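You operate a simulated robot arm through the tools that you are given. There is no shell and no other tool.

You run a simulated robot arm. Do the job below in one go: nothing can be reset, and whatever is moved stays where it is left.

Task
Put things in order on the top of the steel bench. At the end: the yellow eyepiece from the top of the steel bench stands on top of the brown carton (marked "PADS"); the orange felt dauber from the top of the steel bench stands where the orange swab stood; the orange swab from the top of the steel bench stands where the white glue pot stood; the white glue pot from the top of the steel bench is in the blue tray; whatever was shut is shut again. Leave all else as you found it, and nothing knocked over.

The check looks at the end state, three seconds after you hand in, the way a careful person would. Anything else that was tipped, shoved, dropped, spilled or broken makes it a failure.

Robot
A 6-joint arm with a two-finger parallel gripper, fixed in place. Base frame: the origin is at the foot of the arm, x ahead of it, y to its left, z up; the work surface is at about z = 0. Units: mm, degrees, N and s.
With the tool pointing down near the work surface it reaches from about 160 to 420 mm from the base axis. Its first joint turns from -66.0 to 66.0 degrees. Payload 1.57 kg.
The TCP is the grasp point between the finger pads, 30 mm short of the fingertips. In the tool frame z runs along the fingers and y along their closing line. The gripper opens to 80 mm. The fingers are 17 mm wide and 12 mm thick; the gripper's body (40 by 82 mm) begins 80 mm behind the TCP.
Orientation is that of the tool frame in the base frame, as [roll, pitch, yaw] about the fixed x, y, z axes, in that order (R = Rz(yaw) Ry(pitch) Rx(roll)). With the fingers straight down and closing along the base's y, the tool's x points along the base's -x, its y along +y and its z along -z.

Tools
- The arm moves only by the tool servo_tool. Its argument "rows" is one flat list of numbers, 7 for each row, row after row: the shift along the tool's x, y, z in mm, then the turn, a rotation vector about the tool's x, y, z in degrees, then the closure, from 0 (fully open) to 1 (shut). In form: [dx, dy, dz, ax, ay, az, jaw, dx, dy, dz, ax, ay, az, jaw, ...]. A call has 1 to 20 rows; each row is the pose to reach, as a shift and turn from the pose commanded when the call began, along the tool's axes at that moment. Rows are played at 5 a second. More than 50 mm and 8.6 degrees between two rows, or a gripper value outside its range, and nothing of the call is played. A pose out of reach is approached as far as the arm can. The call stops where the force on the tool passes 40 N (or 10 N more than at its start, if that is more) or the arm is blocked; 0.2 s more then pass. Each finger travels about 153 mm/s and halts on what it meets, pressing with about 40 N; the grip force reading is that of the motor and also rises with nothing between the fingers. The clock runs only during rows and for 0.2 s after the last one: add rows that repeat a pose to give the fingers time. The reply holds the time, the measured pose of the TCP, the force on the tool along the base axes, the opening and the grip force, in the units named above and with some noise, with the torque about the TCP (base axes, N m) and any sound that the robot's microphone picked up.
- Cameras (640 x 400 px; columns grow to the right, rows downward): "scene" is fixed at [49.6, -330, 418.3]; the picture's right is [0.82, -0.58, 0.00], its down [-0.36, -0.51, -0.78] and it looks along [0.45, 0.64, -0.62] (base axes); focal length 226 px, centre (320, 200). "wrist" rides on the gripper at [72, -7, -122] in the tool frame; the picture's right is [0.09, 1.00, 0.00], its down [-0.84, 0.08, -0.54] and it looks along [-0.54, 0.05, 0.84] (tool axes); focal length 238 px, centre (320, 200). There is no depth. A picture from a camera that has moved, and an enlarged one, comes with that camera's place and axes in the base frame and with its lens.
- camera(camera): a new picture of that camera. It takes no simulated time.
- enlarge(camera, box): a new picture of the part [left, top, right, bottom] of that camera's present view, enlarged. It takes no simulated time.
- job_done(): hands the job in; it is judged then, once.

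Places have to be worked out from the pictures, the camera data and where the tool is seen. Open the gripper and draw the arm clear of the work before you hand the job in, unless the task says otherwise.

The tools are called after "Emit:" as a command line: name --argument value ..., lists and objects as JSON in quotes. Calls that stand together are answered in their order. servo_tool: Moves the arm, as the interface text tells. Its arguments: {"type":"object","properties":{"rows":{"type":"array"}},"required":["rows"]} The other tools are called the same way: camera (camera) takes a picture; enlarge (camera, box) takes an enlarged picture of a part of a camera's view; job_done () hands the job in.

At the start:

```text
time_s: 0.0
position: [250.9, 65.5, 255.7]
orientation: [-179.8, -0.1, -179.8]
contact_force: [0.3, 0.4, 0.0]
ft_torque: [-0.03, 0.0, 0.03]
finger_gap: 79.9
grasp_force: 0.1
```

scene: 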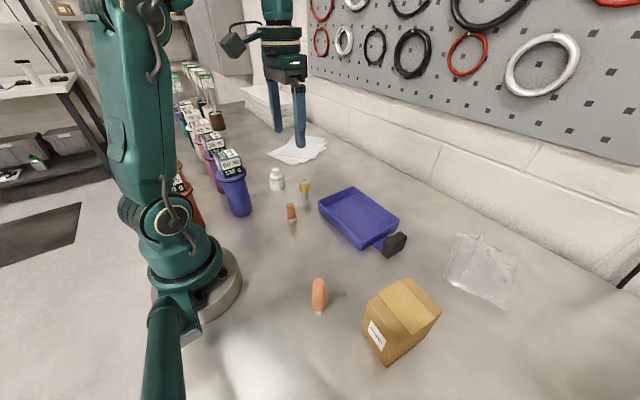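
wrist: 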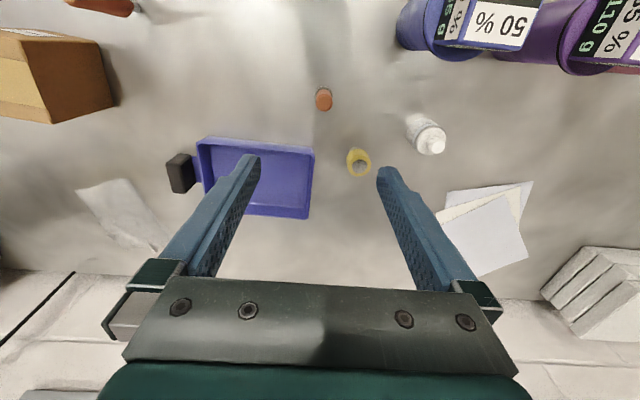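

I begin by looking closely at the objects in both views before moving anything.

Emit:
enlarge --camera "scene" --box '[230, 150, 430, 275]'

Emit:
enlarge --camera "scene" --box '[270, 250, 470, 375]'

Emit:
enlarge --camera "wrist" --box '[280, 60, 480, 185]'

Emit:
enlarge --camera "wrist" --box '[0, 0, 200, 125]'

Emit:
enlarge --camera "scene" --box '[150, 60, 350, 185]'

```text
3.20 times, centred on (330, 212) of scene
camera zoom: at [49.6, -330.0, 418.3], right [0.82, -0.58, 0.0], down [-0.36, -0.51, -0.78], along [0.45, 0.64, -0.62], focal length 724 px, centre (288, 160)
```

zoom: 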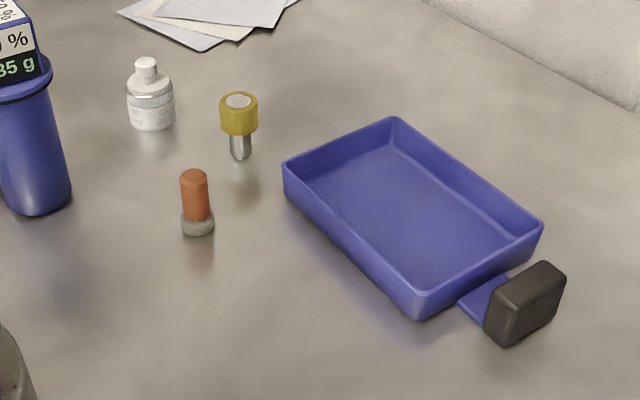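

```text
3.20 times, centred on (370, 312) of scene
camera zoom: at [49.6, -330.0, 418.3], right [0.82, -0.58, 0.0], down [-0.36, -0.51, -0.78], along [0.45, 0.64, -0.62], focal length 724 px, centre (160, -160)
```

zoom: 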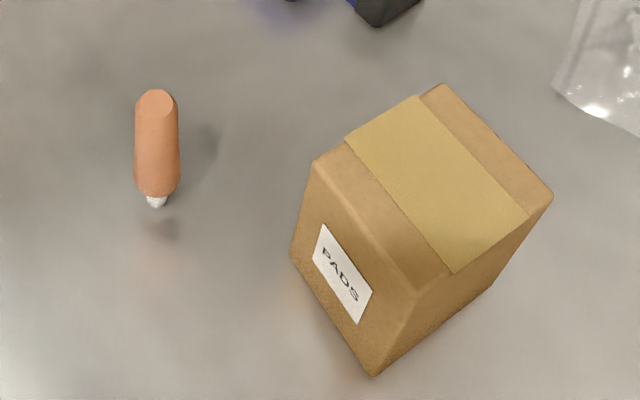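

```text
3.20 times, centred on (380, 122) of wrist
camera zoom: at [179.5, 59.5, 377.8], right [-0.09, 1.0, 0.0], down [0.84, 0.08, 0.54], along [0.54, 0.05, -0.84], focal length 763 px, centre (128, 448)
```

zoom: 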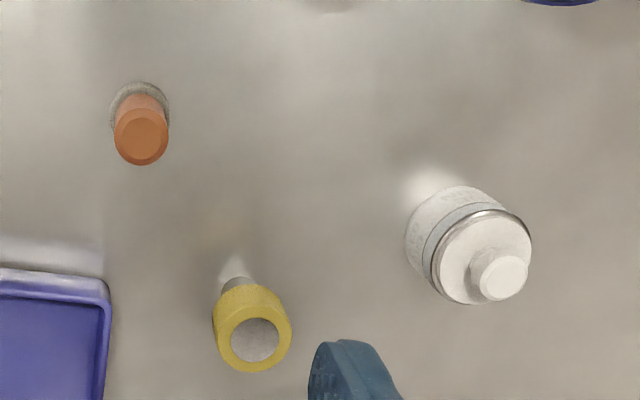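

```text
3.20 times, centred on (100, 62) of wrist
camera zoom: at [179.5, 59.5, 377.8], right [-0.09, 1.0, 0.0], down [0.84, 0.08, 0.54], along [0.54, 0.05, -0.84], focal length 763 px, centre (1024, 640)
```

zoom: 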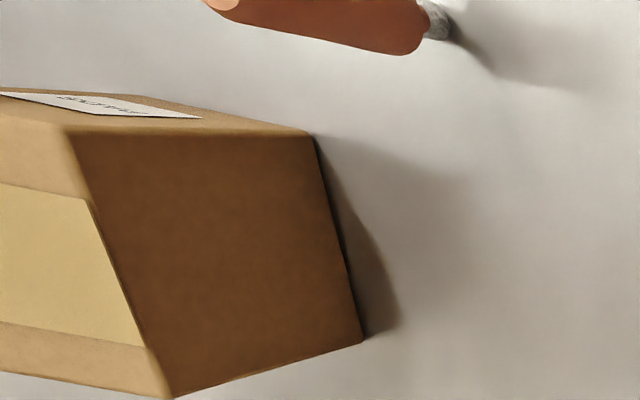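

```text
3.20 times, centred on (250, 122) of scene
camera zoom: at [49.6, -330.0, 418.3], right [0.82, -0.58, 0.0], down [-0.36, -0.51, -0.78], along [0.45, 0.64, -0.62], focal length 724 px, centre (544, 448)
```

zoom: 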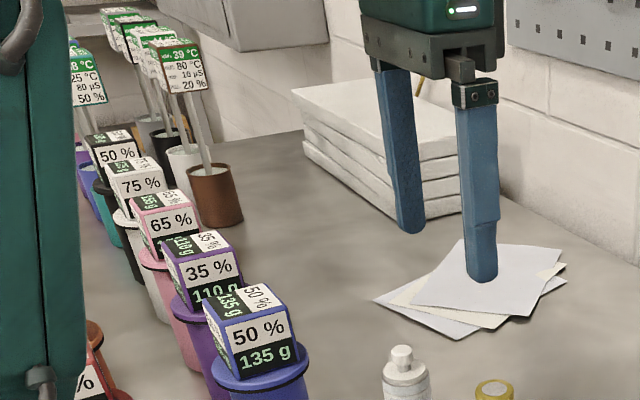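

The two orange pieces have to be told apart (dauber or swab), so I zoom in tight on each of them, and on the pots and labels.

Emit:
enlarge --camera "scene" --box '[280, 196, 304, 226]'

Emit:
enlarge --camera "scene" --box '[300, 270, 340, 320]'

Emit:
enlarge --camera "scene" --box '[260, 160, 324, 204]'

Emit:
enlarge --camera "scene" --box '[360, 270, 450, 370]'

Emit:
enlarge --camera "scene" --box '[160, 60, 260, 240]'

Emit:
enlarge --camera "wrist" --box '[60, 0, 150, 56]'

```text
13.33 times, centred on (292, 211) of scene
camera zoom: at [49.6, -330.0, 418.3], right [0.82, -0.58, 0.0], down [-0.36, -0.51, -0.78], along [0.45, 0.64, -0.62], focal length 3018 px, centre (693, 53)
```

zoom: 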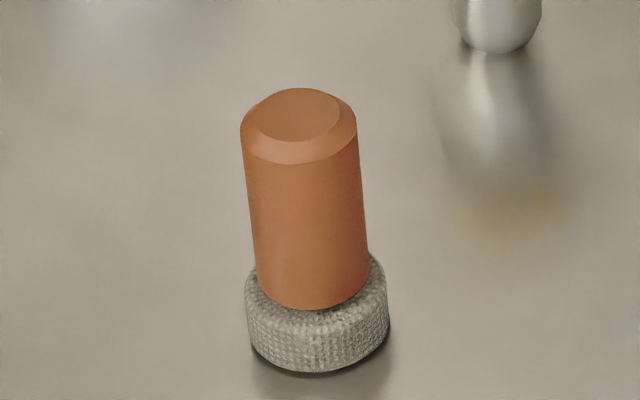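

```text
8.00 times, centred on (320, 295) of scene
camera zoom: at [49.6, -330.0, 418.3], right [0.82, -0.58, 0.0], down [-0.36, -0.51, -0.78], along [0.45, 0.64, -0.62], focal length 1811 px, centre (320, -560)
```

zoom: 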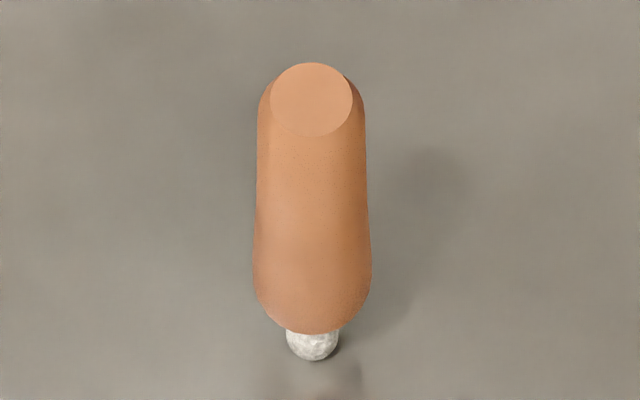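

```text
9.09 times, centred on (292, 182) of scene
camera zoom: at [49.6, -330.0, 418.3], right [0.82, -0.58, 0.0], down [-0.36, -0.51, -0.78], along [0.45, 0.64, -0.62], focal length 2058 px, centre (574, 364)
```

zoom: 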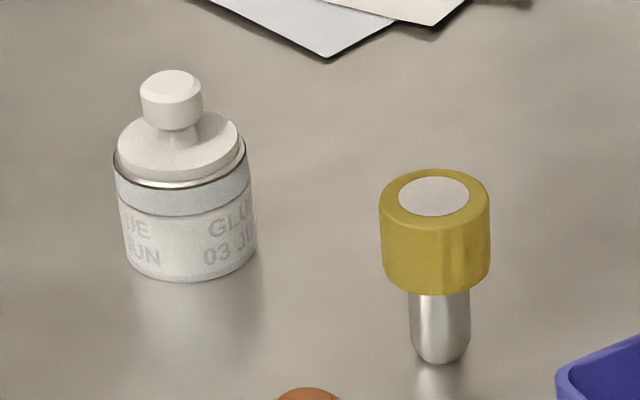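

```text
4.00 times, centred on (405, 320) of scene
camera zoom: at [49.6, -330.0, 418.3], right [0.82, -0.58, 0.0], down [-0.36, -0.51, -0.78], along [0.45, 0.64, -0.62], focal length 906 px, centre (-20, -280)
```

zoom: 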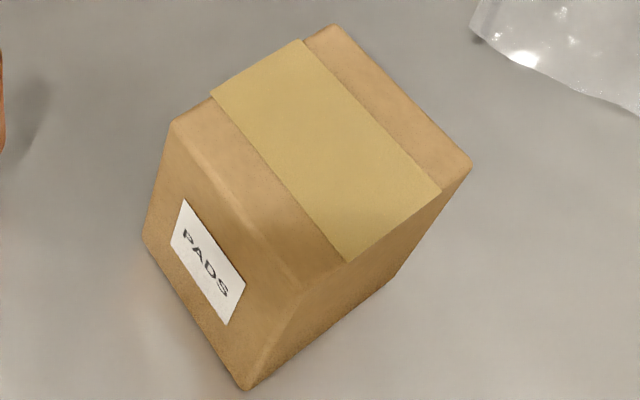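

```text
2.22 times, centred on (210, 150) of scene
camera zoom: at [49.6, -330.0, 418.3], right [0.82, -0.58, 0.0], down [-0.36, -0.51, -0.78], along [0.45, 0.64, -0.62], focal length 503 px, centre (564, 311)
```

zoom: 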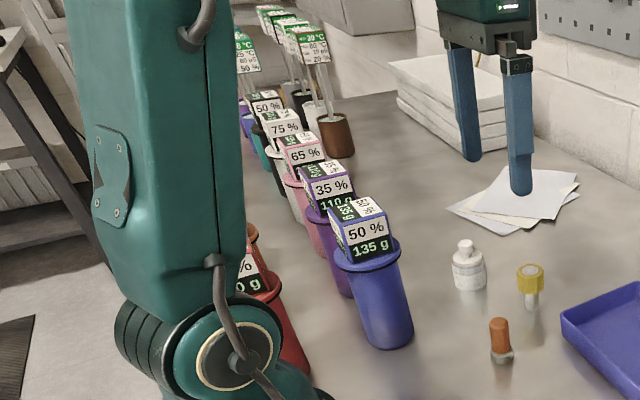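

```text
7.11 times, centred on (105, 28) of wrist
camera zoom: at [179.5, 59.5, 377.8], right [-0.09, 1.0, 0.0], down [0.84, 0.08, 0.54], along [0.54, 0.05, -0.84], focal length 1695 px, centre (1849, 1423)
```

zoom: 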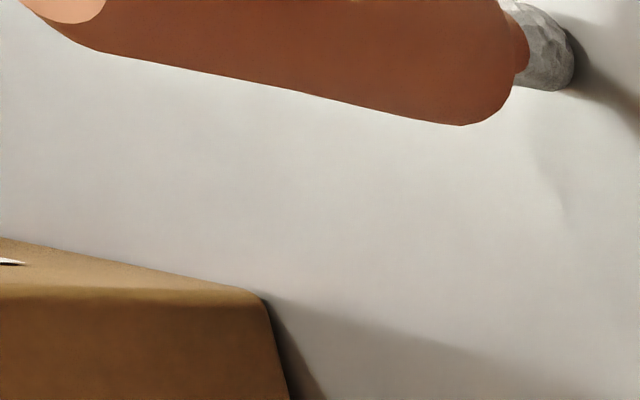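

The grey woven-felt foot marks the dauber (about 238, 70) and the white cotton tip marks the swab (about 160, -170). The glue pot is near (278, 229), the eyepiece near (318, 129), the tray spans x 315–450 and y -110–65, and the carton top is near (240, -270, 98). I move above the glue pot first and refine from there.

Emit:
servo_tool --rows '[-3.4, 20.5, 12, 0, 0, 0, 0, -6.8, 41, 24, 0, 0, 0, 0, -10.1, 61.5, 36, 0, 0, 0, 0, -13.5, 82, 48, 0, 0, 0, 0, -16.9, 102.5, 60, 0, 0, 0, 0, -20.3, 123, 72, 0, 0, 0, 0, -23.6, 143.5, 84, 0, 0, 0, 0, -27, 164, 96, 0, 0, 0, 0, -27, 164, 96, 0, 0, 0, 0]'

Emit:
camera --camera "wrist"

Emit:
camera --camera "scene"

```text
time_s: 2.0
position: [279.6, 230.2, 156.5]
orientation: [180.0, 0.1, -180.0]
contact_force: [-0.3, -0.3, -0.4]
ft_torque: [0.0, 0.01, 0.01]
finger_gap: 79.9
grasp_force: 0.0
```

```text
taken
camera wrist: at [207.4, 224.1, 279.3], right [-0.09, 1.0, 0.0], down [0.84, 0.08, 0.54], along [0.54, 0.05, -0.84], focal length 238 px, centre (320, 200)
```

wrist: 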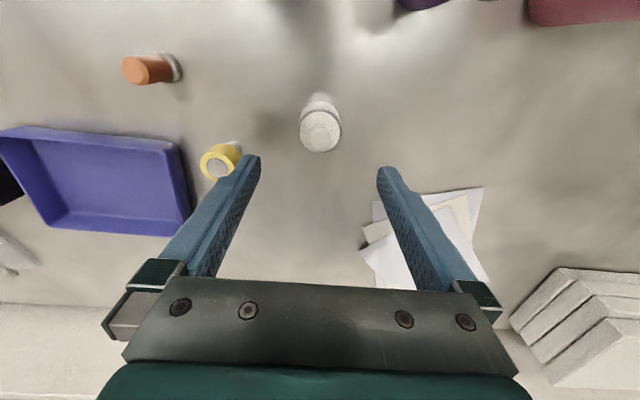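

```text
taken
```

scene: 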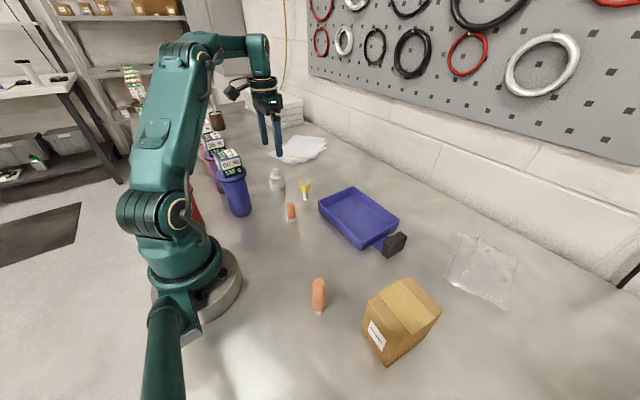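

The arm is above the pot. I enlarge the wrist view to fix the pot centre relative to the fingers.

Emit:
enlarge --camera "wrist" --box '[270, 80, 370, 180]'

Emit:
enlarge --camera "wrist" --box '[100, 30, 260, 190]'

Emit:
enlarge --camera "scene" --box '[230, 80, 330, 210]'

```text
4.00 times, centred on (320, 130) of wrist
camera zoom: at [207.4, 224.1, 279.3], right [-0.09, 1.0, 0.0], down [0.84, 0.08, 0.54], along [0.54, 0.05, -0.84], focal length 953 px, centre (320, 480)
```

zoom: 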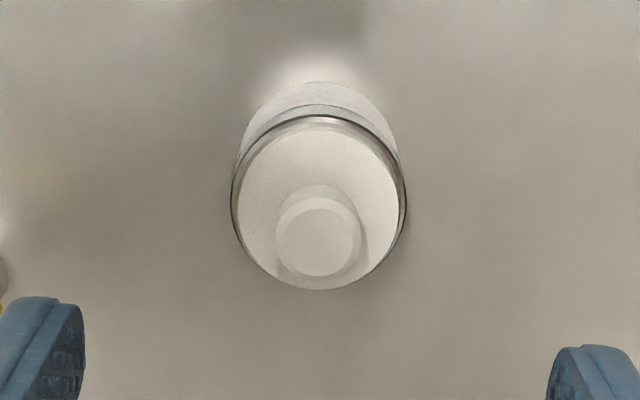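

```text
2.50 times, centred on (180, 110) of wrist
camera zoom: at [207.4, 224.1, 279.3], right [-0.09, 1.0, 0.0], down [0.84, 0.08, 0.54], along [0.54, 0.05, -0.84], focal length 596 px, centre (670, 425)
```

zoom: 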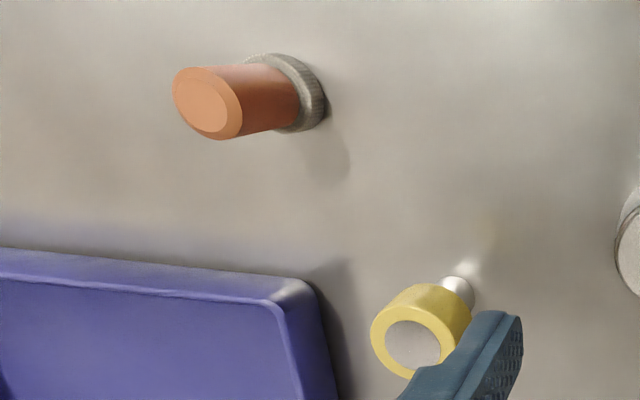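

```text
3.08 times, centred on (280, 145) of scene
camera zoom: at [49.6, -330.0, 418.3], right [0.82, -0.58, 0.0], down [-0.36, -0.51, -0.78], along [0.45, 0.64, -0.62], focal length 697 px, centre (443, 369)
```

zoom: 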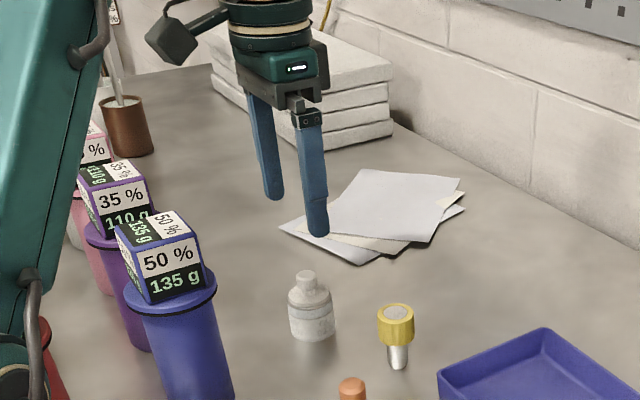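

Pot centre comes out near (278, 230), which agrees with the first estimate and lies within about 1.5 mm of the tool axis. I descend around it with the jaws open, aiming for TCP z of about 40.

Emit:
servo_tool --rows '[1.5, -0.4, 20, 0, 0, 0, 0, 1.5, -0.4, 40, 0, 0, 0, 0, 1.5, -0.4, 60, 0, 0, 0, 0, 1.5, -0.4, 80, 0, 0, 0, 0, 1.5, -0.4, 95, 0, 0, 0, 0, 1.5, -0.4, 108, 0, 0, 0, 0, 1.5, -0.4, 117, 0, 0, 0, 0, 1.5, -0.4, 117, 0, 0, 0, 0]'

Emit:
camera --camera "wrist"

Emit:
enlarge --camera "scene" --box '[240, 120, 330, 210]'

```text
time_s: 3.8
position: [274.9, 227.9, 42.5]
orientation: [179.9, 0.0, -179.9]
contact_force: [0.0, -0.9, -0.3]
ft_torque: [-0.01, -0.02, -0.02]
finger_gap: 80.2
grasp_force: 0.0
```

```text
taken
camera wrist: at [204.0, 222.1, 165.3], right [-0.09, 1.0, 0.0], down [0.84, 0.08, 0.54], along [0.54, 0.05, -0.84], focal length 238 px, centre (320, 200)
```

wrist: 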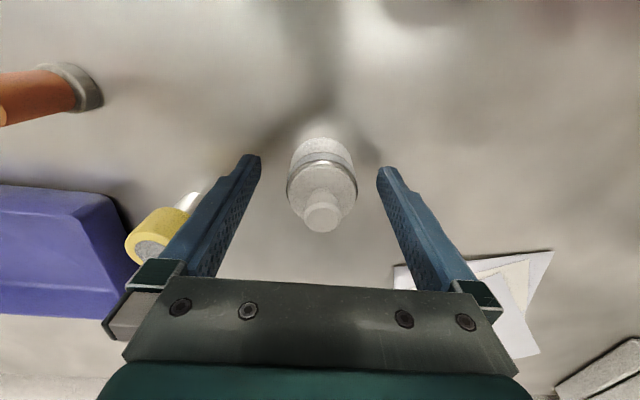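

```text
4.44 times, centred on (285, 165) of scene
camera zoom: at [49.6, -330.0, 418.3], right [0.82, -0.58, 0.0], down [-0.36, -0.51, -0.78], along [0.45, 0.64, -0.62], focal length 1006 px, centre (476, 356)
```

zoom: 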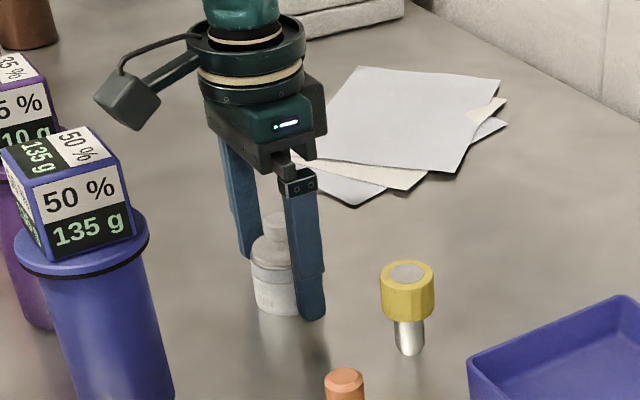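

The arm settles with errors of 2–3 mm, so I check alignment visually again before closing.

Emit:
enlarge --camera "wrist" --box '[240, 120, 400, 240]'

```text
3.33 times, centred on (320, 180) of wrist
camera zoom: at [204.0, 222.1, 165.3], right [-0.09, 1.0, 0.0], down [0.84, 0.08, 0.54], along [0.54, 0.05, -0.84], focal length 794 px, centre (320, 267)
```

zoom: 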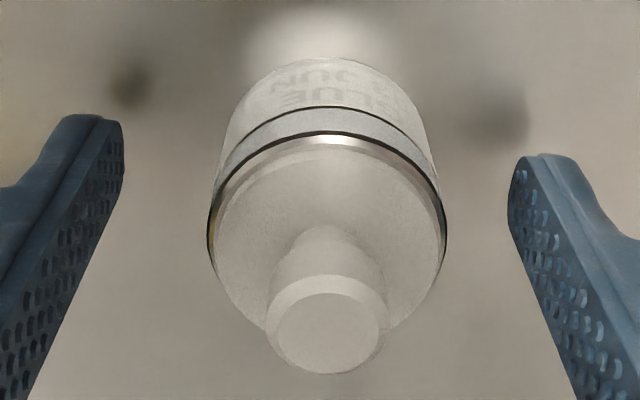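

Pot is centred in y and about 2.5 mm further out in x. I nudge to match and close on the body.

Emit:
servo_tool --rows '[-2.5, 0.8, 3, 0, 0, 0, 0, -2.5, 0.8, 3, 0, 0, 0, 0.2, -2.5, 0.8, 3, 0, 0, 0, 0.35, -2.5, 0.8, 3, 0, 0, 0, 0.45, -2.5, 0.8, 3, 0, 0, 0, 0.55, -2.5, 0.8, 3, 0, 0, 0, 0.55]'

Emit:
enlarge --camera "wrist" --box '[240, 120, 400, 240]'

```text
time_s: 5.2
position: [279.0, 229.6, 39.7]
orientation: [-179.9, 0.1, -179.9]
contact_force: [0.3, -0.2, -0.3]
ft_torque: [-0.02, -0.02, -0.01]
finger_gap: 43.6
grasp_force: 40.0
```

```text
3.33 times, centred on (320, 180) of wrist
camera zoom: at [207.5, 223.1, 161.9], right [-0.09, 1.0, 0.0], down [0.84, 0.08, 0.54], along [0.54, 0.05, -0.84], focal length 794 px, centre (320, 267)
```

zoom: 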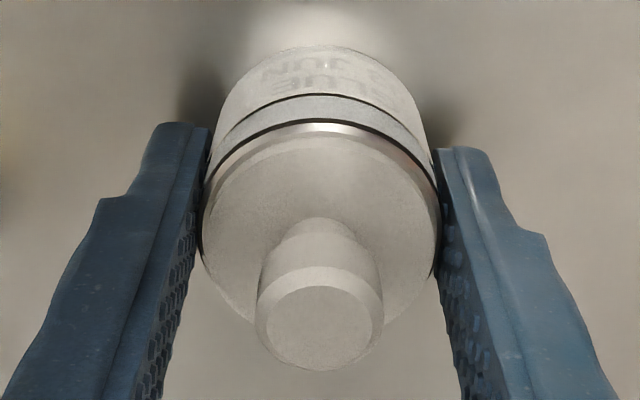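

Gripped firmly at 43.6 mm. I lift the pot straight up and carry it over the eyepiece to above the tray.

Emit:
servo_tool --rows '[0, 0, -8, 0, 0, 0, 0.55, 0, 0, -28, 0, 0, 0, 0.55, 0, 0, -50, 0, 0, 0, 0.55, 0, 0, -72, 0, 0, 0, 0.55, 0, 0, -95, 0, 0, 0, 0.55, 0, 0, -110, 0, 0, 0, 0.55, -9, -24.5, -110, 0, 0, 0, 0.55, -18, -49, -110, 0, 0, 0, 0.55, -27, -73.5, -110, 0, 0, 0, 0.55, -36, -98, -110, 0, 0, 0, 0.55, -45, -122.5, -110, 0, 0, 0, 0.55, -54, -147, -110, 0, 0, 0, 0.55, -63, -171.5, -110, 0, 0, 0, 0.55, -72, -196, -110, 0, 0, 0, 0.55, -81, -220.5, -110, 0, 0, 0, 0.55, -91, -245, -110, 0, 0, 0, 0.55, -91, -245, -110, 0, 0, 0, 0.55]'

Emit:
camera --camera "scene"

Emit:
camera --camera "wrist"

```text
time_s: 8.8
position: [367.7, -13.2, 148.2]
orientation: [-179.9, 0.0, -179.9]
contact_force: [-0.1, 0.0, -3.1]
ft_torque: [-0.01, -0.01, -0.02]
finger_gap: 43.5
grasp_force: 40.5
```

```text
taken
```

scene: 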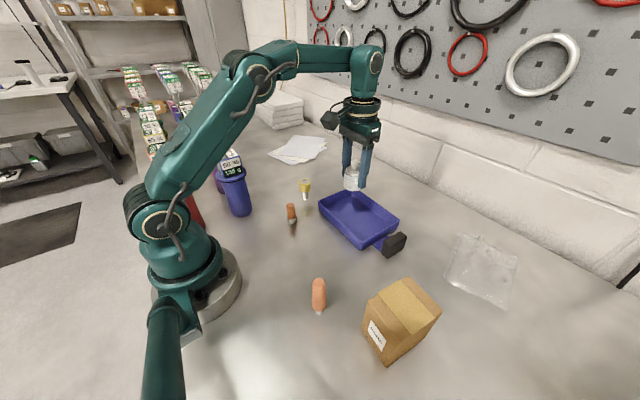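

```text
taken
camera wrist: at [295.9, -20.0, 270.7], right [-0.09, 1.0, 0.0], down [0.84, 0.08, 0.54], along [0.54, 0.05, -0.84], focal length 238 px, centre (320, 200)
```

wrist: 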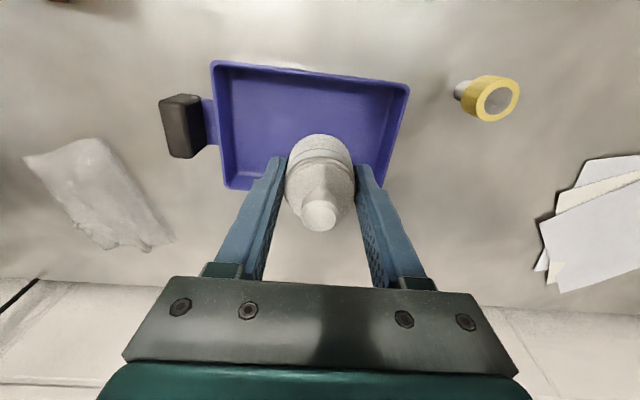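

The pot hangs above the tray, which spans about x 318–445 and y -115–67, so (368, -13) is well inside. I lower it to just above the tray floor.

Emit:
servo_tool --rows '[0, 0, 20, 0, 0, 0, 0.55, 0, 0, 40, 0, 0, 0, 0.55, 0, 0, 60, 0, 0, 0, 0.55, 0, 0, 78, 0, 0, 0, 0.55, 0, 0, 90, 0, 0, 0, 0.55, 0, 0, 97, 0, 0, 0, 0.55, 0, 0, 99, 0, 0, 0, 0.55, 0, 0, 99, 0, 0, 0, 0.55]'

Emit:
enlarge --camera "scene" --box '[310, 140, 430, 260]'

Emit:
camera --camera "wrist"

```text
time_s: 10.6
position: [371.6, -15.3, 51.2]
orientation: [179.9, 0.1, -179.9]
contact_force: [0.3, 0.6, -3.1]
ft_torque: [0.0, 0.02, -0.01]
finger_gap: 43.5
grasp_force: 39.9
```

```text
3.33 times, centred on (370, 200) of scene
camera zoom: at [49.6, -330.0, 418.3], right [0.82, -0.58, 0.0], down [-0.36, -0.51, -0.78], along [0.45, 0.64, -0.62], focal length 755 px, centre (153, 200)
```

zoom: 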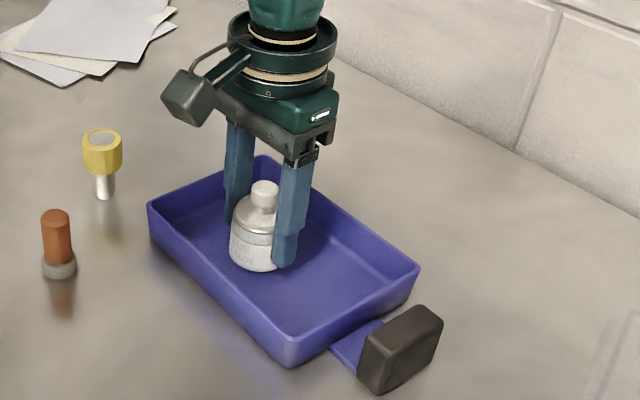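

```text
taken
camera wrist: at [300.2, -21.5, 172.9], right [-0.09, 1.0, 0.0], down [0.84, 0.08, 0.54], along [0.54, 0.05, -0.84], focal length 238 px, centre (320, 200)
```

wrist: 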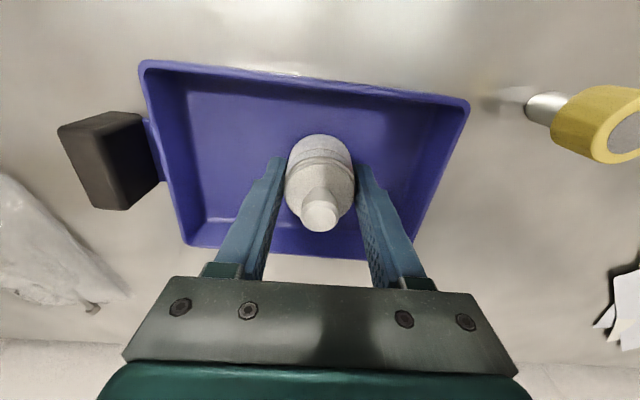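

Pot is inside the walls and just above the floor. I creep down in 1 mm steps to find contact.

Emit:
servo_tool --rows '[0, 0, 2, 0, 0, 0, 0.55, 0, 0, 4, 0, 0, 0, 0.55, 0, 0, 5, 0, 0, 0, 0.55, 0, 0, 6, 0, 0, 0, 0.55, 0, 0, 7, 0, 0, 0, 0.55, 0, 0, 7, 0, 0, 0, 0.55]'

```text
time_s: 12.0
position: [370.8, -14.3, 44.4]
orientation: [-180.0, 0.1, -179.9]
contact_force: [-9.8, 4.5, 27.2]
ft_torque: [0.15, 0.39, 0.01]
finger_gap: 43.3
grasp_force: 39.5
```

Contact: 27 N upward at z of about 44. I back off a millimetre to relieve the load, then open slowly and only partway.

Emit:
servo_tool --rows '[0, 0, -0.8, 0, 0, 0, 0.55, 0, 0, -0.8, 0, 0, 0, 0.55]'

```text
time_s: 12.6
position: [371.3, -15.4, 45.8]
orientation: [-180.0, 0.2, -179.9]
contact_force: [0.5, 2.3, 12.7]
ft_torque: [0.08, 0.09, 0.01]
finger_gap: 43.4
grasp_force: 40.0
```

Emit:
servo_tool --rows '[0, 0, -0.5, 0, 0, 0, 0.5, 0, 0, -0.5, 0, 0, 0, 0.4, 0, 0, -0.5, 0, 0, 0, 0.28, 0, 0, -0.5, 0, 0, 0, 0.28]'

Emit:
enlarge --camera "scene" --box '[310, 140, 430, 260]'

Emit:
camera --camera "wrist"

```text
time_s: 13.6
position: [371.1, -14.8, 46.1]
orientation: [-179.9, 0.0, -179.9]
contact_force: [0.0, -0.3, -0.3]
ft_torque: [-0.02, 0.01, 0.0]
finger_gap: 57.2
grasp_force: 0.1
```

```text
3.33 times, centred on (370, 200) of scene
camera zoom: at [49.6, -330.0, 418.3], right [0.82, -0.58, 0.0], down [-0.36, -0.51, -0.78], along [0.45, 0.64, -0.62], focal length 755 px, centre (153, 200)
```

zoom: 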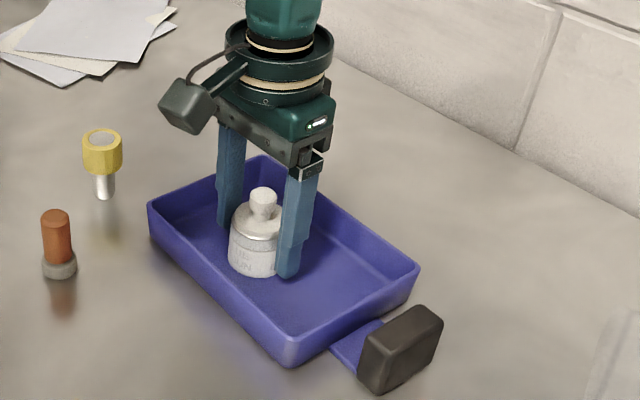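

```text
taken
camera wrist: at [298.7, -21.0, 167.4], right [-0.09, 1.0, 0.0], down [0.84, 0.08, 0.54], along [0.54, 0.05, -0.84], focal length 238 px, centre (320, 200)
```

wrist: 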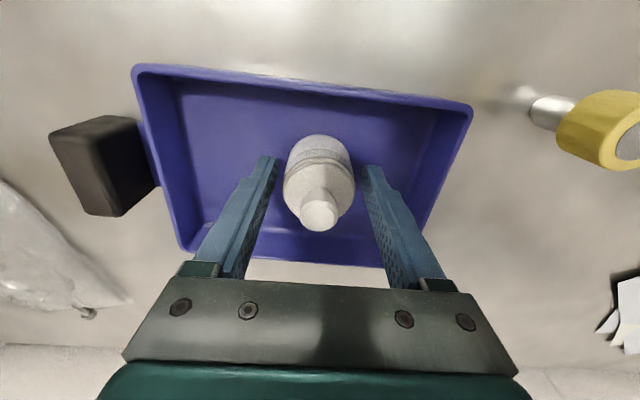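

Pot stands upright in the tray and the tray hasn't moved. I lift clear and travel to above the swab, viewing it from height first.

Emit:
servo_tool --rows '[0, 0, -20, 0, 0, 0, 0.28, 0, 0, -45, 0, 0, 0, 0.2, 0, 0, -75, 0, 0, 0, 0.1, 0, 0, -110, 0, 0, 0, 0, 0, 0, -145, 0, 0, 0, 0, 21, -15.5, -145, 0, 0, 0, 0, 42, -31, -145, 0, 0, 0, 0, 63, -46.5, -145, 0, 0, 0, 0, 84, -62, -145, 0, 0, 0, 0, 105, -77.5, -145, 0, 0, 0, 0, 126, -93, -145, 0, 0, 0, 0, 147, -108.5, -145, 0, 0, 0, 0, 168, -124, -145, 0, 0, 0, 0, 189, -139.5, -145, 0, 0, 0, 0, 205, -151, -145, 0, 0, 0, 0, 211, -155, -145, 0, 0, 0, 0, 211, -155, -145, 0, 0, 0, 0]'

Emit:
camera --camera "scene"

Emit:
camera --camera "wrist"

```text
time_s: 17.2
position: [158.4, -171.1, 192.3]
orientation: [-180.0, 0.0, -179.9]
contact_force: [0.3, -0.5, -1.2]
ft_torque: [-0.02, 0.01, 0.01]
finger_gap: 79.9
grasp_force: 0.1
```

```text
taken
```

scene: 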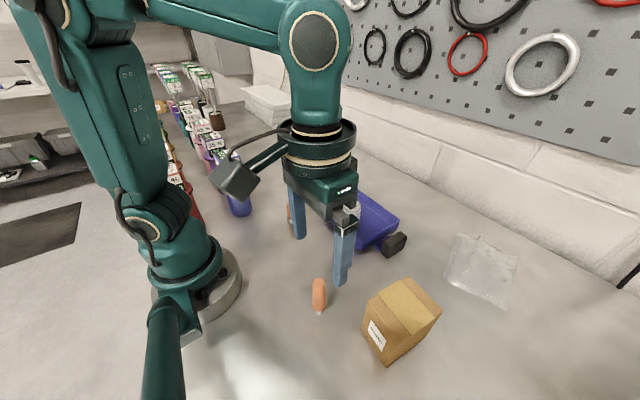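

```text
taken
camera wrist: at [86.6, -176.8, 314.5], right [-0.09, 1.0, 0.0], down [0.84, 0.08, 0.54], along [0.54, 0.05, -0.84], focal length 238 px, centre (320, 200)
```

wrist: 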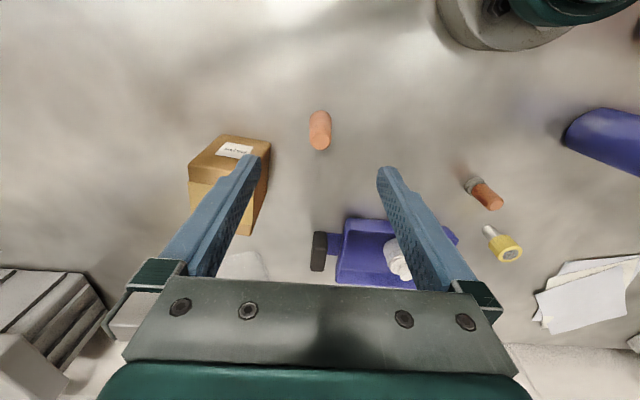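

The swab sits between the fingers. I enlarge to get its axis.

Emit:
enlarge --camera "wrist" --box '[270, 90, 370, 165]'

Emit:
enlarge --camera "scene" --box '[280, 230, 380, 330]'

```text
5.33 times, centred on (320, 128) of wrist
camera zoom: at [86.6, -176.8, 314.5], right [-0.09, 1.0, 0.0], down [0.84, 0.08, 0.54], along [0.54, 0.05, -0.84], focal length 1271 px, centre (320, 587)
```

zoom: 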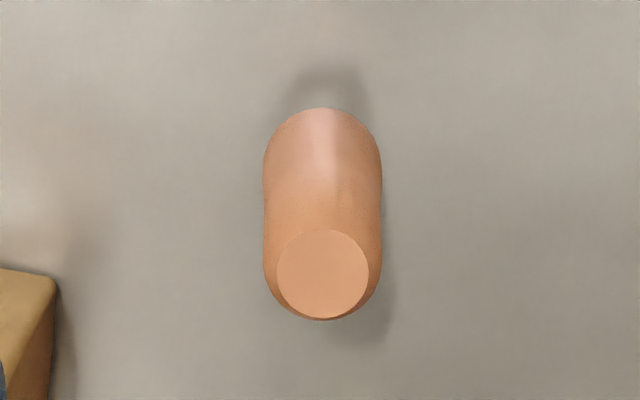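

```text
4.00 times, centred on (330, 280) of scene
camera zoom: at [49.6, -330.0, 418.3], right [0.82, -0.58, 0.0], down [-0.36, -0.51, -0.78], along [0.45, 0.64, -0.62], focal length 906 px, centre (280, -120)
```

zoom: 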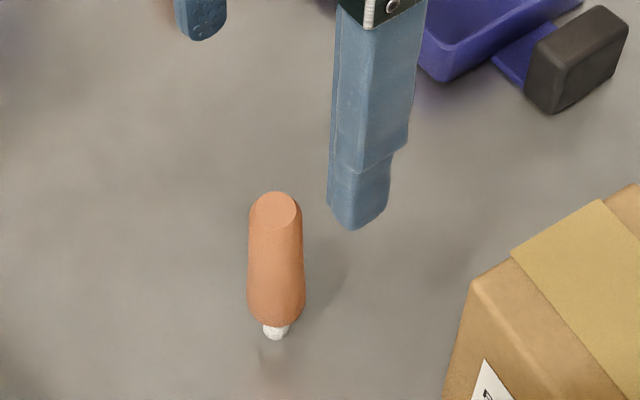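

Swab axis comes out at (159.5, -170) with height about 103, nearly centred between the fingers. I descend with open jaws to z of about 64 and recheck.

Emit:
servo_tool --rows '[-1, 0, 15, 0, 0, 0, 0, -1, 0, 32, 0, 0, 0, 0, -1, 0, 50, 0, 0, 0, 0, -1, 0, 68, 0, 0, 0, 0, -1, 0, 86, 0, 0, 0, 0, -1, 0, 104, 0, 0, 0, 0, -1, 0, 118, 0, 0, 0, 0, -1, 0, 128, 0, 0, 0, 0, -1, 0, 128, 0, 0, 0, 0]'

Emit:
enlarge --camera "wrist" --box '[220, 100, 420, 250]'

Emit:
enlarge --camera "scene" --box '[260, 220, 380, 340]'

```text
time_s: 19.2
position: [161.6, -169.0, 61.5]
orientation: [-180.0, 0.0, -179.9]
contact_force: [0.3, -0.2, -0.4]
ft_torque: [-0.01, -0.02, -0.01]
finger_gap: 79.8
grasp_force: 0.1
```

```text
2.67 times, centred on (320, 175) of wrist
camera zoom: at [89.3, -175.1, 183.9], right [-0.09, 1.0, 0.0], down [0.84, 0.08, 0.54], along [0.54, 0.05, -0.84], focal length 636 px, centre (320, 267)
```

zoom: 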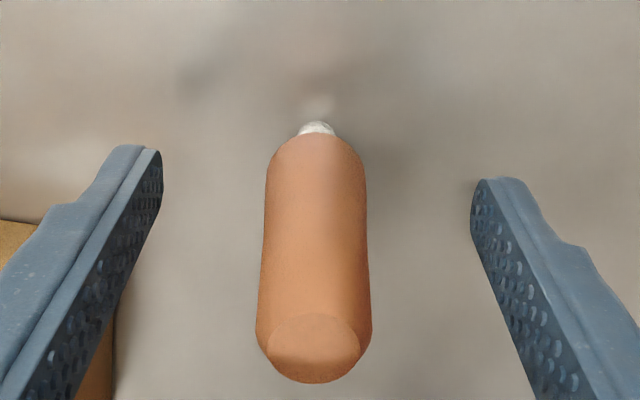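

```text
3.33 times, centred on (320, 280) of scene
camera zoom: at [49.6, -330.0, 418.3], right [0.82, -0.58, 0.0], down [-0.36, -0.51, -0.78], along [0.45, 0.64, -0.62], focal length 755 px, centre (320, -67)
```

zoom: 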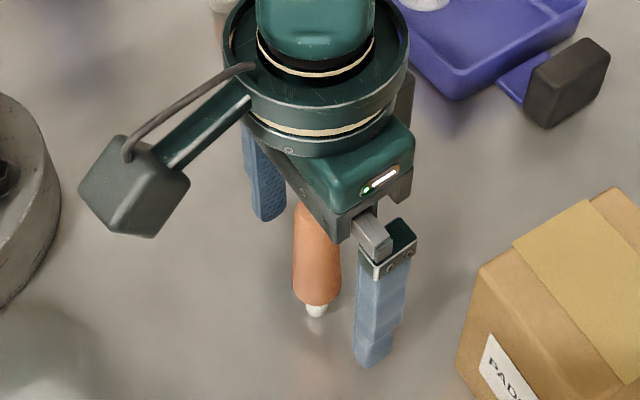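

The tool has settled about 2.5 mm too far in x and 1.8 mm in y relative to the swab axis, so I correct that and narrow the jaws partway for a fine check.

Emit:
servo_tool --rows '[2.5, -1.8, 0, 0, 0, 0, 0, 2.5, -1.8, 0, 0, 0, 0, 0.2, 2.5, -1.8, 0, 0, 0, 0, 0.4, 2.5, -1.8, 0, 0, 0, 0, 0.5, 2.5, -1.8, 0, 0, 0, 0, 0.5]'

Emit:
enlarge --camera "wrist" --box '[220, 100, 420, 250]'

Emit:
enlarge --camera "scene" --box '[260, 220, 380, 340]'

```text
time_s: 20.4
position: [156.9, -172.2, 61.7]
orientation: [180.0, 0.0, -179.9]
contact_force: [0.1, -0.6, 0.0]
ft_torque: [-0.01, 0.01, 0.03]
finger_gap: 40.0
grasp_force: 0.1
```

```text
2.67 times, centred on (320, 175) of wrist
camera zoom: at [86.0, -178.2, 184.5], right [-0.09, 1.0, 0.0], down [0.84, 0.08, 0.54], along [0.54, 0.05, -0.84], focal length 636 px, centre (320, 267)
```

zoom: 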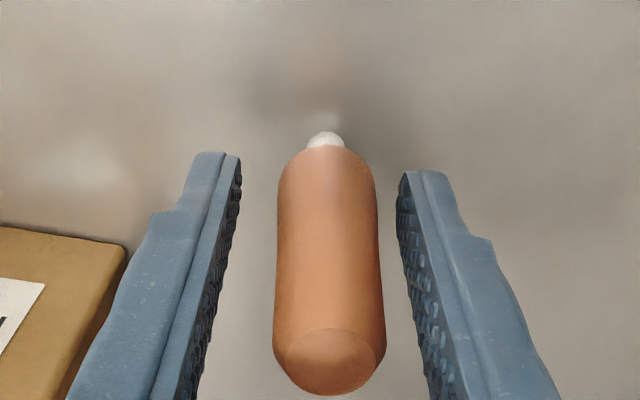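

```text
3.33 times, centred on (320, 280) of scene
camera zoom: at [49.6, -330.0, 418.3], right [0.82, -0.58, 0.0], down [-0.36, -0.51, -0.78], along [0.45, 0.64, -0.62], focal length 755 px, centre (320, -67)
```

zoom: 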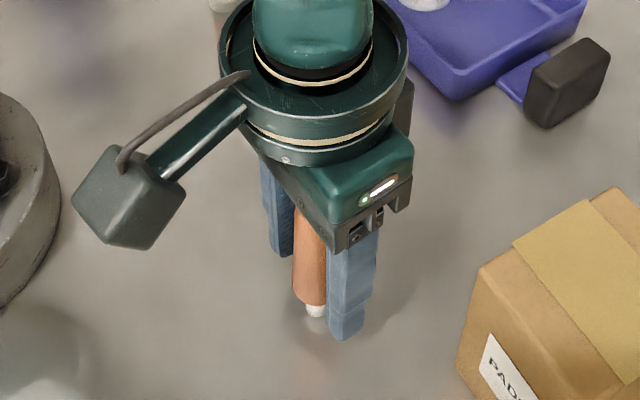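

Gaps beside the swab show the gripper about 2 mm too far to -y. I shift back a little and check again.

Emit:
servo_tool --rows '[0, 1.5, 0, 0, 0, 0, 0.5, 0, 1.5, 0, 0, 0, 0, 0.55, 0, 1.5, 0, 0, 0, 0, 0.58, 0, 1.5, 0, 0, 0, 0, 0.58]'

Emit:
enlarge --camera "wrist" --box '[220, 100, 420, 250]'

```text
time_s: 21.4
position: [158.6, -171.1, 61.7]
orientation: [180.0, -0.1, -180.0]
contact_force: [-1.2, 0.7, -0.5]
ft_torque: [-0.03, 0.0, 0.0]
finger_gap: 33.7
grasp_force: 0.0
```

```text
2.67 times, centred on (320, 175) of wrist
camera zoom: at [86.6, -176.8, 184.3], right [-0.09, 1.0, 0.0], down [0.84, 0.08, 0.54], along [0.54, 0.05, -0.84], focal length 636 px, centre (320, 267)
```

zoom: 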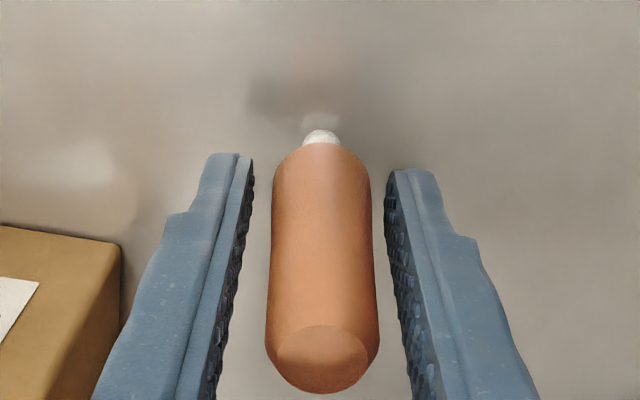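

Now centred to within about half a millimetre. I close slowly.

Emit:
servo_tool --rows '[0, 0.3, 0, 0, 0, 0, 0.6, 0, 0.3, 0, 0, 0, 0, 0.62, 0, 0.3, 0, 0, 0, 0, 0.64, 0, 0.3, 0, 0, 0, 0, 0.66, 0, 0.3, 0, 0, 0, 0, 0.68, 0, 0.3, 0, 0, 0, 0, 0.7, 0, 0.3, 0, 0, 0, 0, 0.75, 0, 0.3, 0, 0, 0, 0, 0.75]'

Emit:
enlarge --camera "wrist" --box '[220, 100, 420, 250]'

Emit:
enlarge --camera "scene" --box '[260, 220, 380, 340]'

```text
time_s: 23.2
position: [158.6, -169.1, 62.6]
orientation: [179.9, 0.0, -179.8]
contact_force: [-0.3, -0.7, 0.4]
ft_torque: [-0.01, 0.02, -0.01]
finger_gap: 23.8
grasp_force: 35.7
```

```text
2.67 times, centred on (320, 175) of wrist
camera zoom: at [86.5, -176.8, 183.8], right [-0.09, 1.0, 0.0], down [0.84, 0.08, 0.54], along [0.54, 0.05, -0.84], focal length 636 px, centre (320, 267)
```

zoom: 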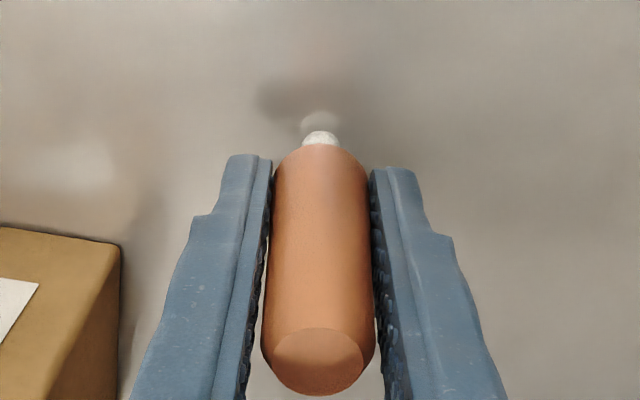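

```text
3.33 times, centred on (320, 280) of scene
camera zoom: at [49.6, -330.0, 418.3], right [0.82, -0.58, 0.0], down [-0.36, -0.51, -0.78], along [0.45, 0.64, -0.62], focal length 755 px, centre (320, -67)
```

zoom: 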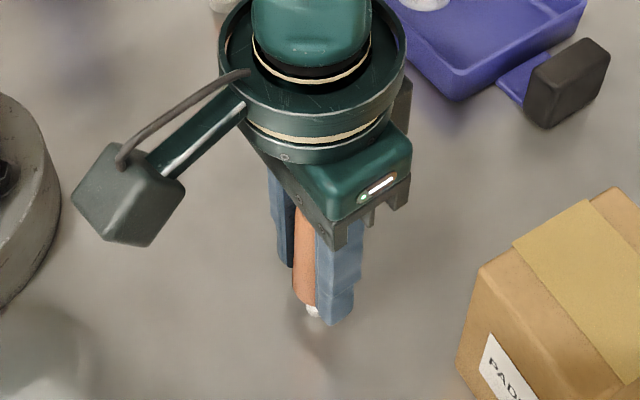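

Swab is held (23.8 mm), upright. I lift it straight up.

Emit:
servo_tool --rows '[0, 0, -4, 0, 0, 0, 0.75, 0, 0, -15, 0, 0, 0, 0.75, 0, 0, -35, 0, 0, 0, 0.75, 0, 0, -60, 0, 0, 0, 0.75, 0, 0, -85, 0, 0, 0, 0.75, 0, 0, -110, 0, 0, 0, 0.75, 0, 0, -128, 0, 0, 0, 0.75, 0, 0, -128, 0, 0, 0, 0.75]'

Emit:
enlarge --camera "wrist" --box '[220, 100, 420, 250]'

Emit:
camera --camera "scene"

```text
time_s: 25.0
position: [154.2, -169.6, 192.1]
orientation: [180.0, 0.1, -179.9]
contact_force: [-0.7, 0.9, -0.3]
ft_torque: [0.01, 0.04, 0.01]
finger_gap: 23.7
grasp_force: 36.0
```

```text
2.67 times, centred on (320, 175) of wrist
camera zoom: at [83.0, -176.0, 314.3], right [-0.09, 1.0, 0.0], down [0.84, 0.08, 0.54], along [0.54, 0.05, -0.84], focal length 636 px, centre (320, 267)
```

zoom: 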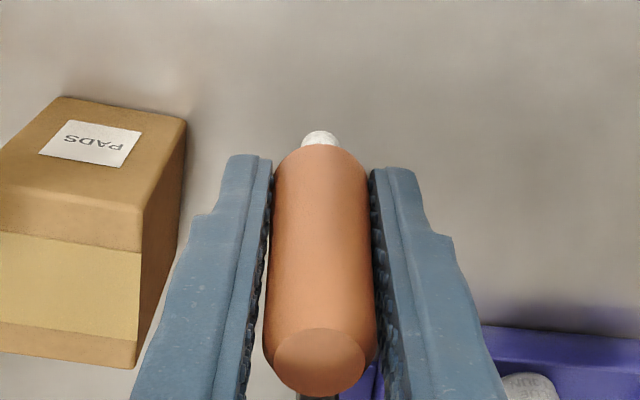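

```text
taken
```

scene: 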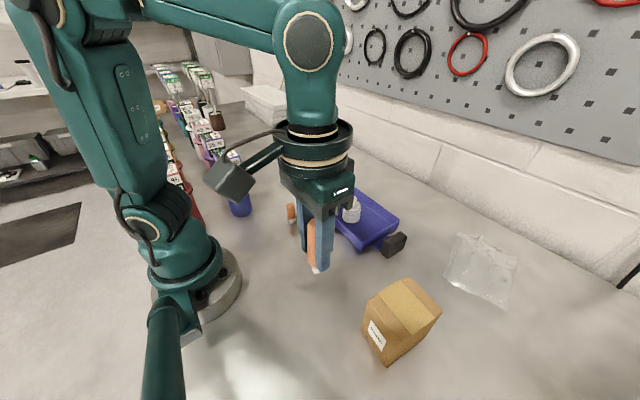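

Held steady. I carry it at height over to the pot's old spot at (278, 230).

Emit:
servo_tool --rows '[-7.25, 23.47, 0, 0, 0, 0, 0.75, -14.5, 46.94, 0, 0, 0, 0, 0.75, -21.76, 70.4, 0, 0, 0, 0, 0.75, -29, 93.9, 0, 0, 0, 0, 0.75, -36.3, 117.4, 0, 0, 0, 0, 0.75, -43.5, 140.8, 0, 0, 0, 0, 0.75, -50.8, 164.3, 0, 0, 0, 0, 0.75, -58, 187.8, 0, 0, 0, 0, 0.75, -65.3, 211.2, 0, 0, 0, 0, 0.75, -72.5, 234.7, 0, 0, 0, 0, 0.75, -79.8, 258.2, 0, 0, 0, 0, 0.75, -87, 281.6, 0, 0, 0, 0, 0.75, -94.3, 305.1, 0, 0, 0, 0, 0.75, -101.5, 328.6, 0, 0, 0, 0, 0.75, -108.8, 352, 0, 0, 0, 0, 0.75, -116, 375.5, 0, 0, 0, 0, 0.75, -121.5, 393, 0, 0, 0, 0, 0.75, -123.3, 399, 0, 0, 0, 0, 0.75, -123.3, 399, 0, 0, 0, 0, 0.75]'

Emit:
camera --camera "wrist"

Emit:
camera --camera "scene"

```text
time_s: 29.0
position: [282.7, 229.4, 190.0]
orientation: [180.0, 0.0, -179.9]
contact_force: [-0.3, -0.4, 0.2]
ft_torque: [-0.01, 0.01, 0.0]
finger_gap: 23.8
grasp_force: 35.4
```

```text
taken
camera wrist: at [210.0, 222.2, 312.6], right [-0.09, 1.0, 0.0], down [0.84, 0.08, 0.54], along [0.54, 0.05, -0.84], focal length 238 px, centre (320, 200)
```

wrist: 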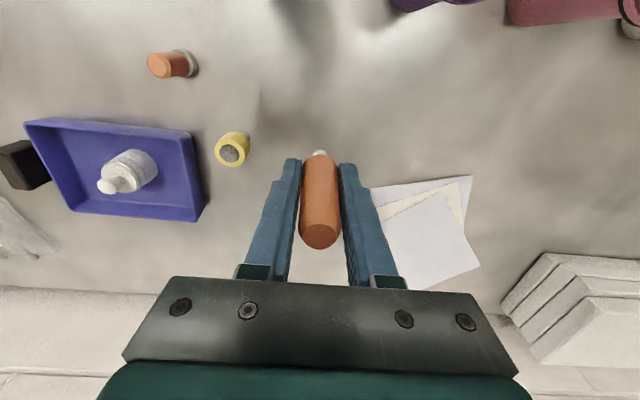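

```text
taken
```

scene: 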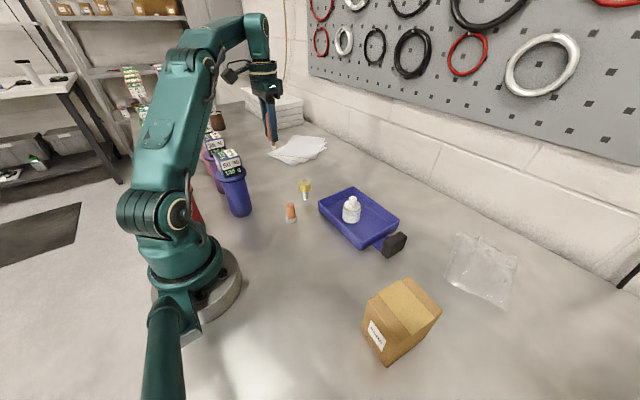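

The tool is about 3.7 mm too far in x. I correct and lower to a few millimetres above the bench.

Emit:
servo_tool --rows '[1, 0.3, 18, 0, 0, 0, 0.75, 2, 0.6, 36, 0, 0, 0, 0.75, 3, 0.8, 55, 0, 0, 0, 0.75, 3.7, 0.8, 74, 0, 0, 0, 0.75, 3.7, 0.8, 92, 0, 0, 0, 0.75, 3.7, 0.8, 108, 0, 0, 0, 0.75, 3.7, 0.8, 118, 0, 0, 0, 0.75, 3.7, 0.8, 122, 0, 0, 0, 0.75, 3.7, 0.8, 122, 0, 0, 0, 0.75]'

Emit:
camera --camera "wrist"

Emit:
enlarge --camera "scene" --box '[240, 120, 330, 210]'

```text
time_s: 31.0
position: [278.5, 228.2, 68.5]
orientation: [180.0, 0.0, -179.9]
contact_force: [1.1, 0.7, 0.1]
ft_torque: [0.03, 0.0, 0.01]
finger_gap: 24.1
grasp_force: 35.7
```

```text
taken
camera wrist: at [205.9, 222.8, 190.5], right [-0.09, 1.0, 0.0], down [0.84, 0.08, 0.54], along [0.54, 0.05, -0.84], focal length 238 px, centre (320, 200)
```

wrist: 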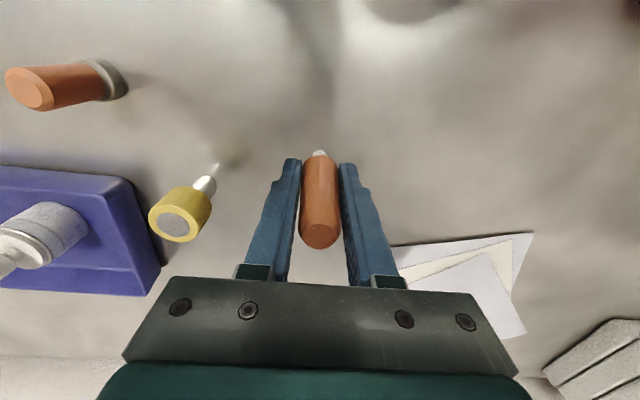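

```text
4.44 times, centred on (285, 165) of scene
camera zoom: at [49.6, -330.0, 418.3], right [0.82, -0.58, 0.0], down [-0.36, -0.51, -0.78], along [0.45, 0.64, -0.62], focal length 1006 px, centre (476, 356)
```

zoom: 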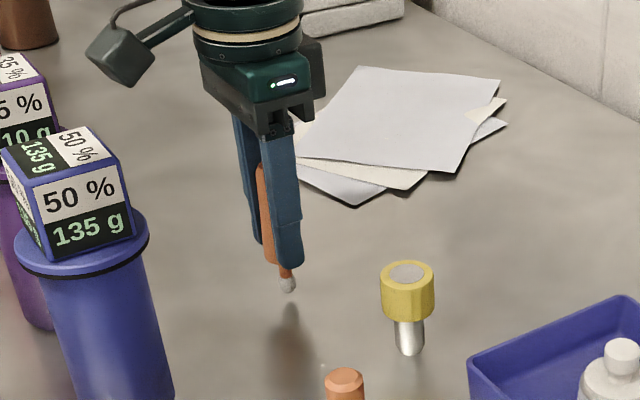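

The swab is over the spot at (278, 230), roughly 6 mm above the bench. I creep down slowly, watching the force.

Emit:
servo_tool --rows '[0, 0, 2, 0, 0, 0, 0.75, 0, 0, 3.5, 0, 0, 0, 0.75, 0, 0, 4.5, 0, 0, 0, 0.75, 0, 0, 5, 0, 0, 0, 0.75, 0, 0, 5, 0, 0, 0, 0.75]'

Emit:
enlarge --camera "scene" --box '[250, 150, 310, 210]'

```text
time_s: 32.2
position: [277.5, 231.1, 62.9]
orientation: [-179.8, 0.1, -179.9]
contact_force: [0.6, -0.1, -1.3]
ft_torque: [0.01, -0.01, -0.02]
finger_gap: 23.9
grasp_force: 36.1
```

```text
6.67 times, centred on (280, 180) of scene
camera zoom: at [49.6, -330.0, 418.3], right [0.82, -0.58, 0.0], down [-0.36, -0.51, -0.78], along [0.45, 0.64, -0.62], focal length 1509 px, centre (587, 333)
```

zoom: 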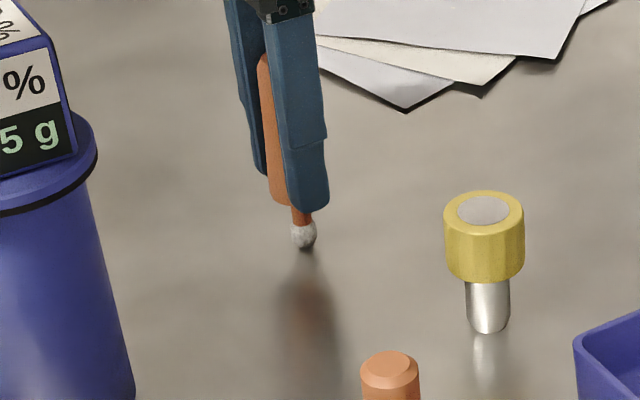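

No contact yet; the tip seems 1–3 mm off the bench. I continue in half-millimetre steps.

Emit:
servo_tool --rows '[0, 0, 0.5, 0, 0, 0, 0.75, 0, 0, 1, 0, 0, 0, 0.75, 0, 0, 1, 0, 0, 0, 0.75]'

```text
time_s: 33.0
position: [277.5, 230.5, 62.1]
orientation: [-180.0, 0.1, -179.9]
contact_force: [0.4, 0.2, -0.6]
ft_torque: [0.05, 0.0, 0.02]
finger_gap: 23.9
grasp_force: 36.0
```

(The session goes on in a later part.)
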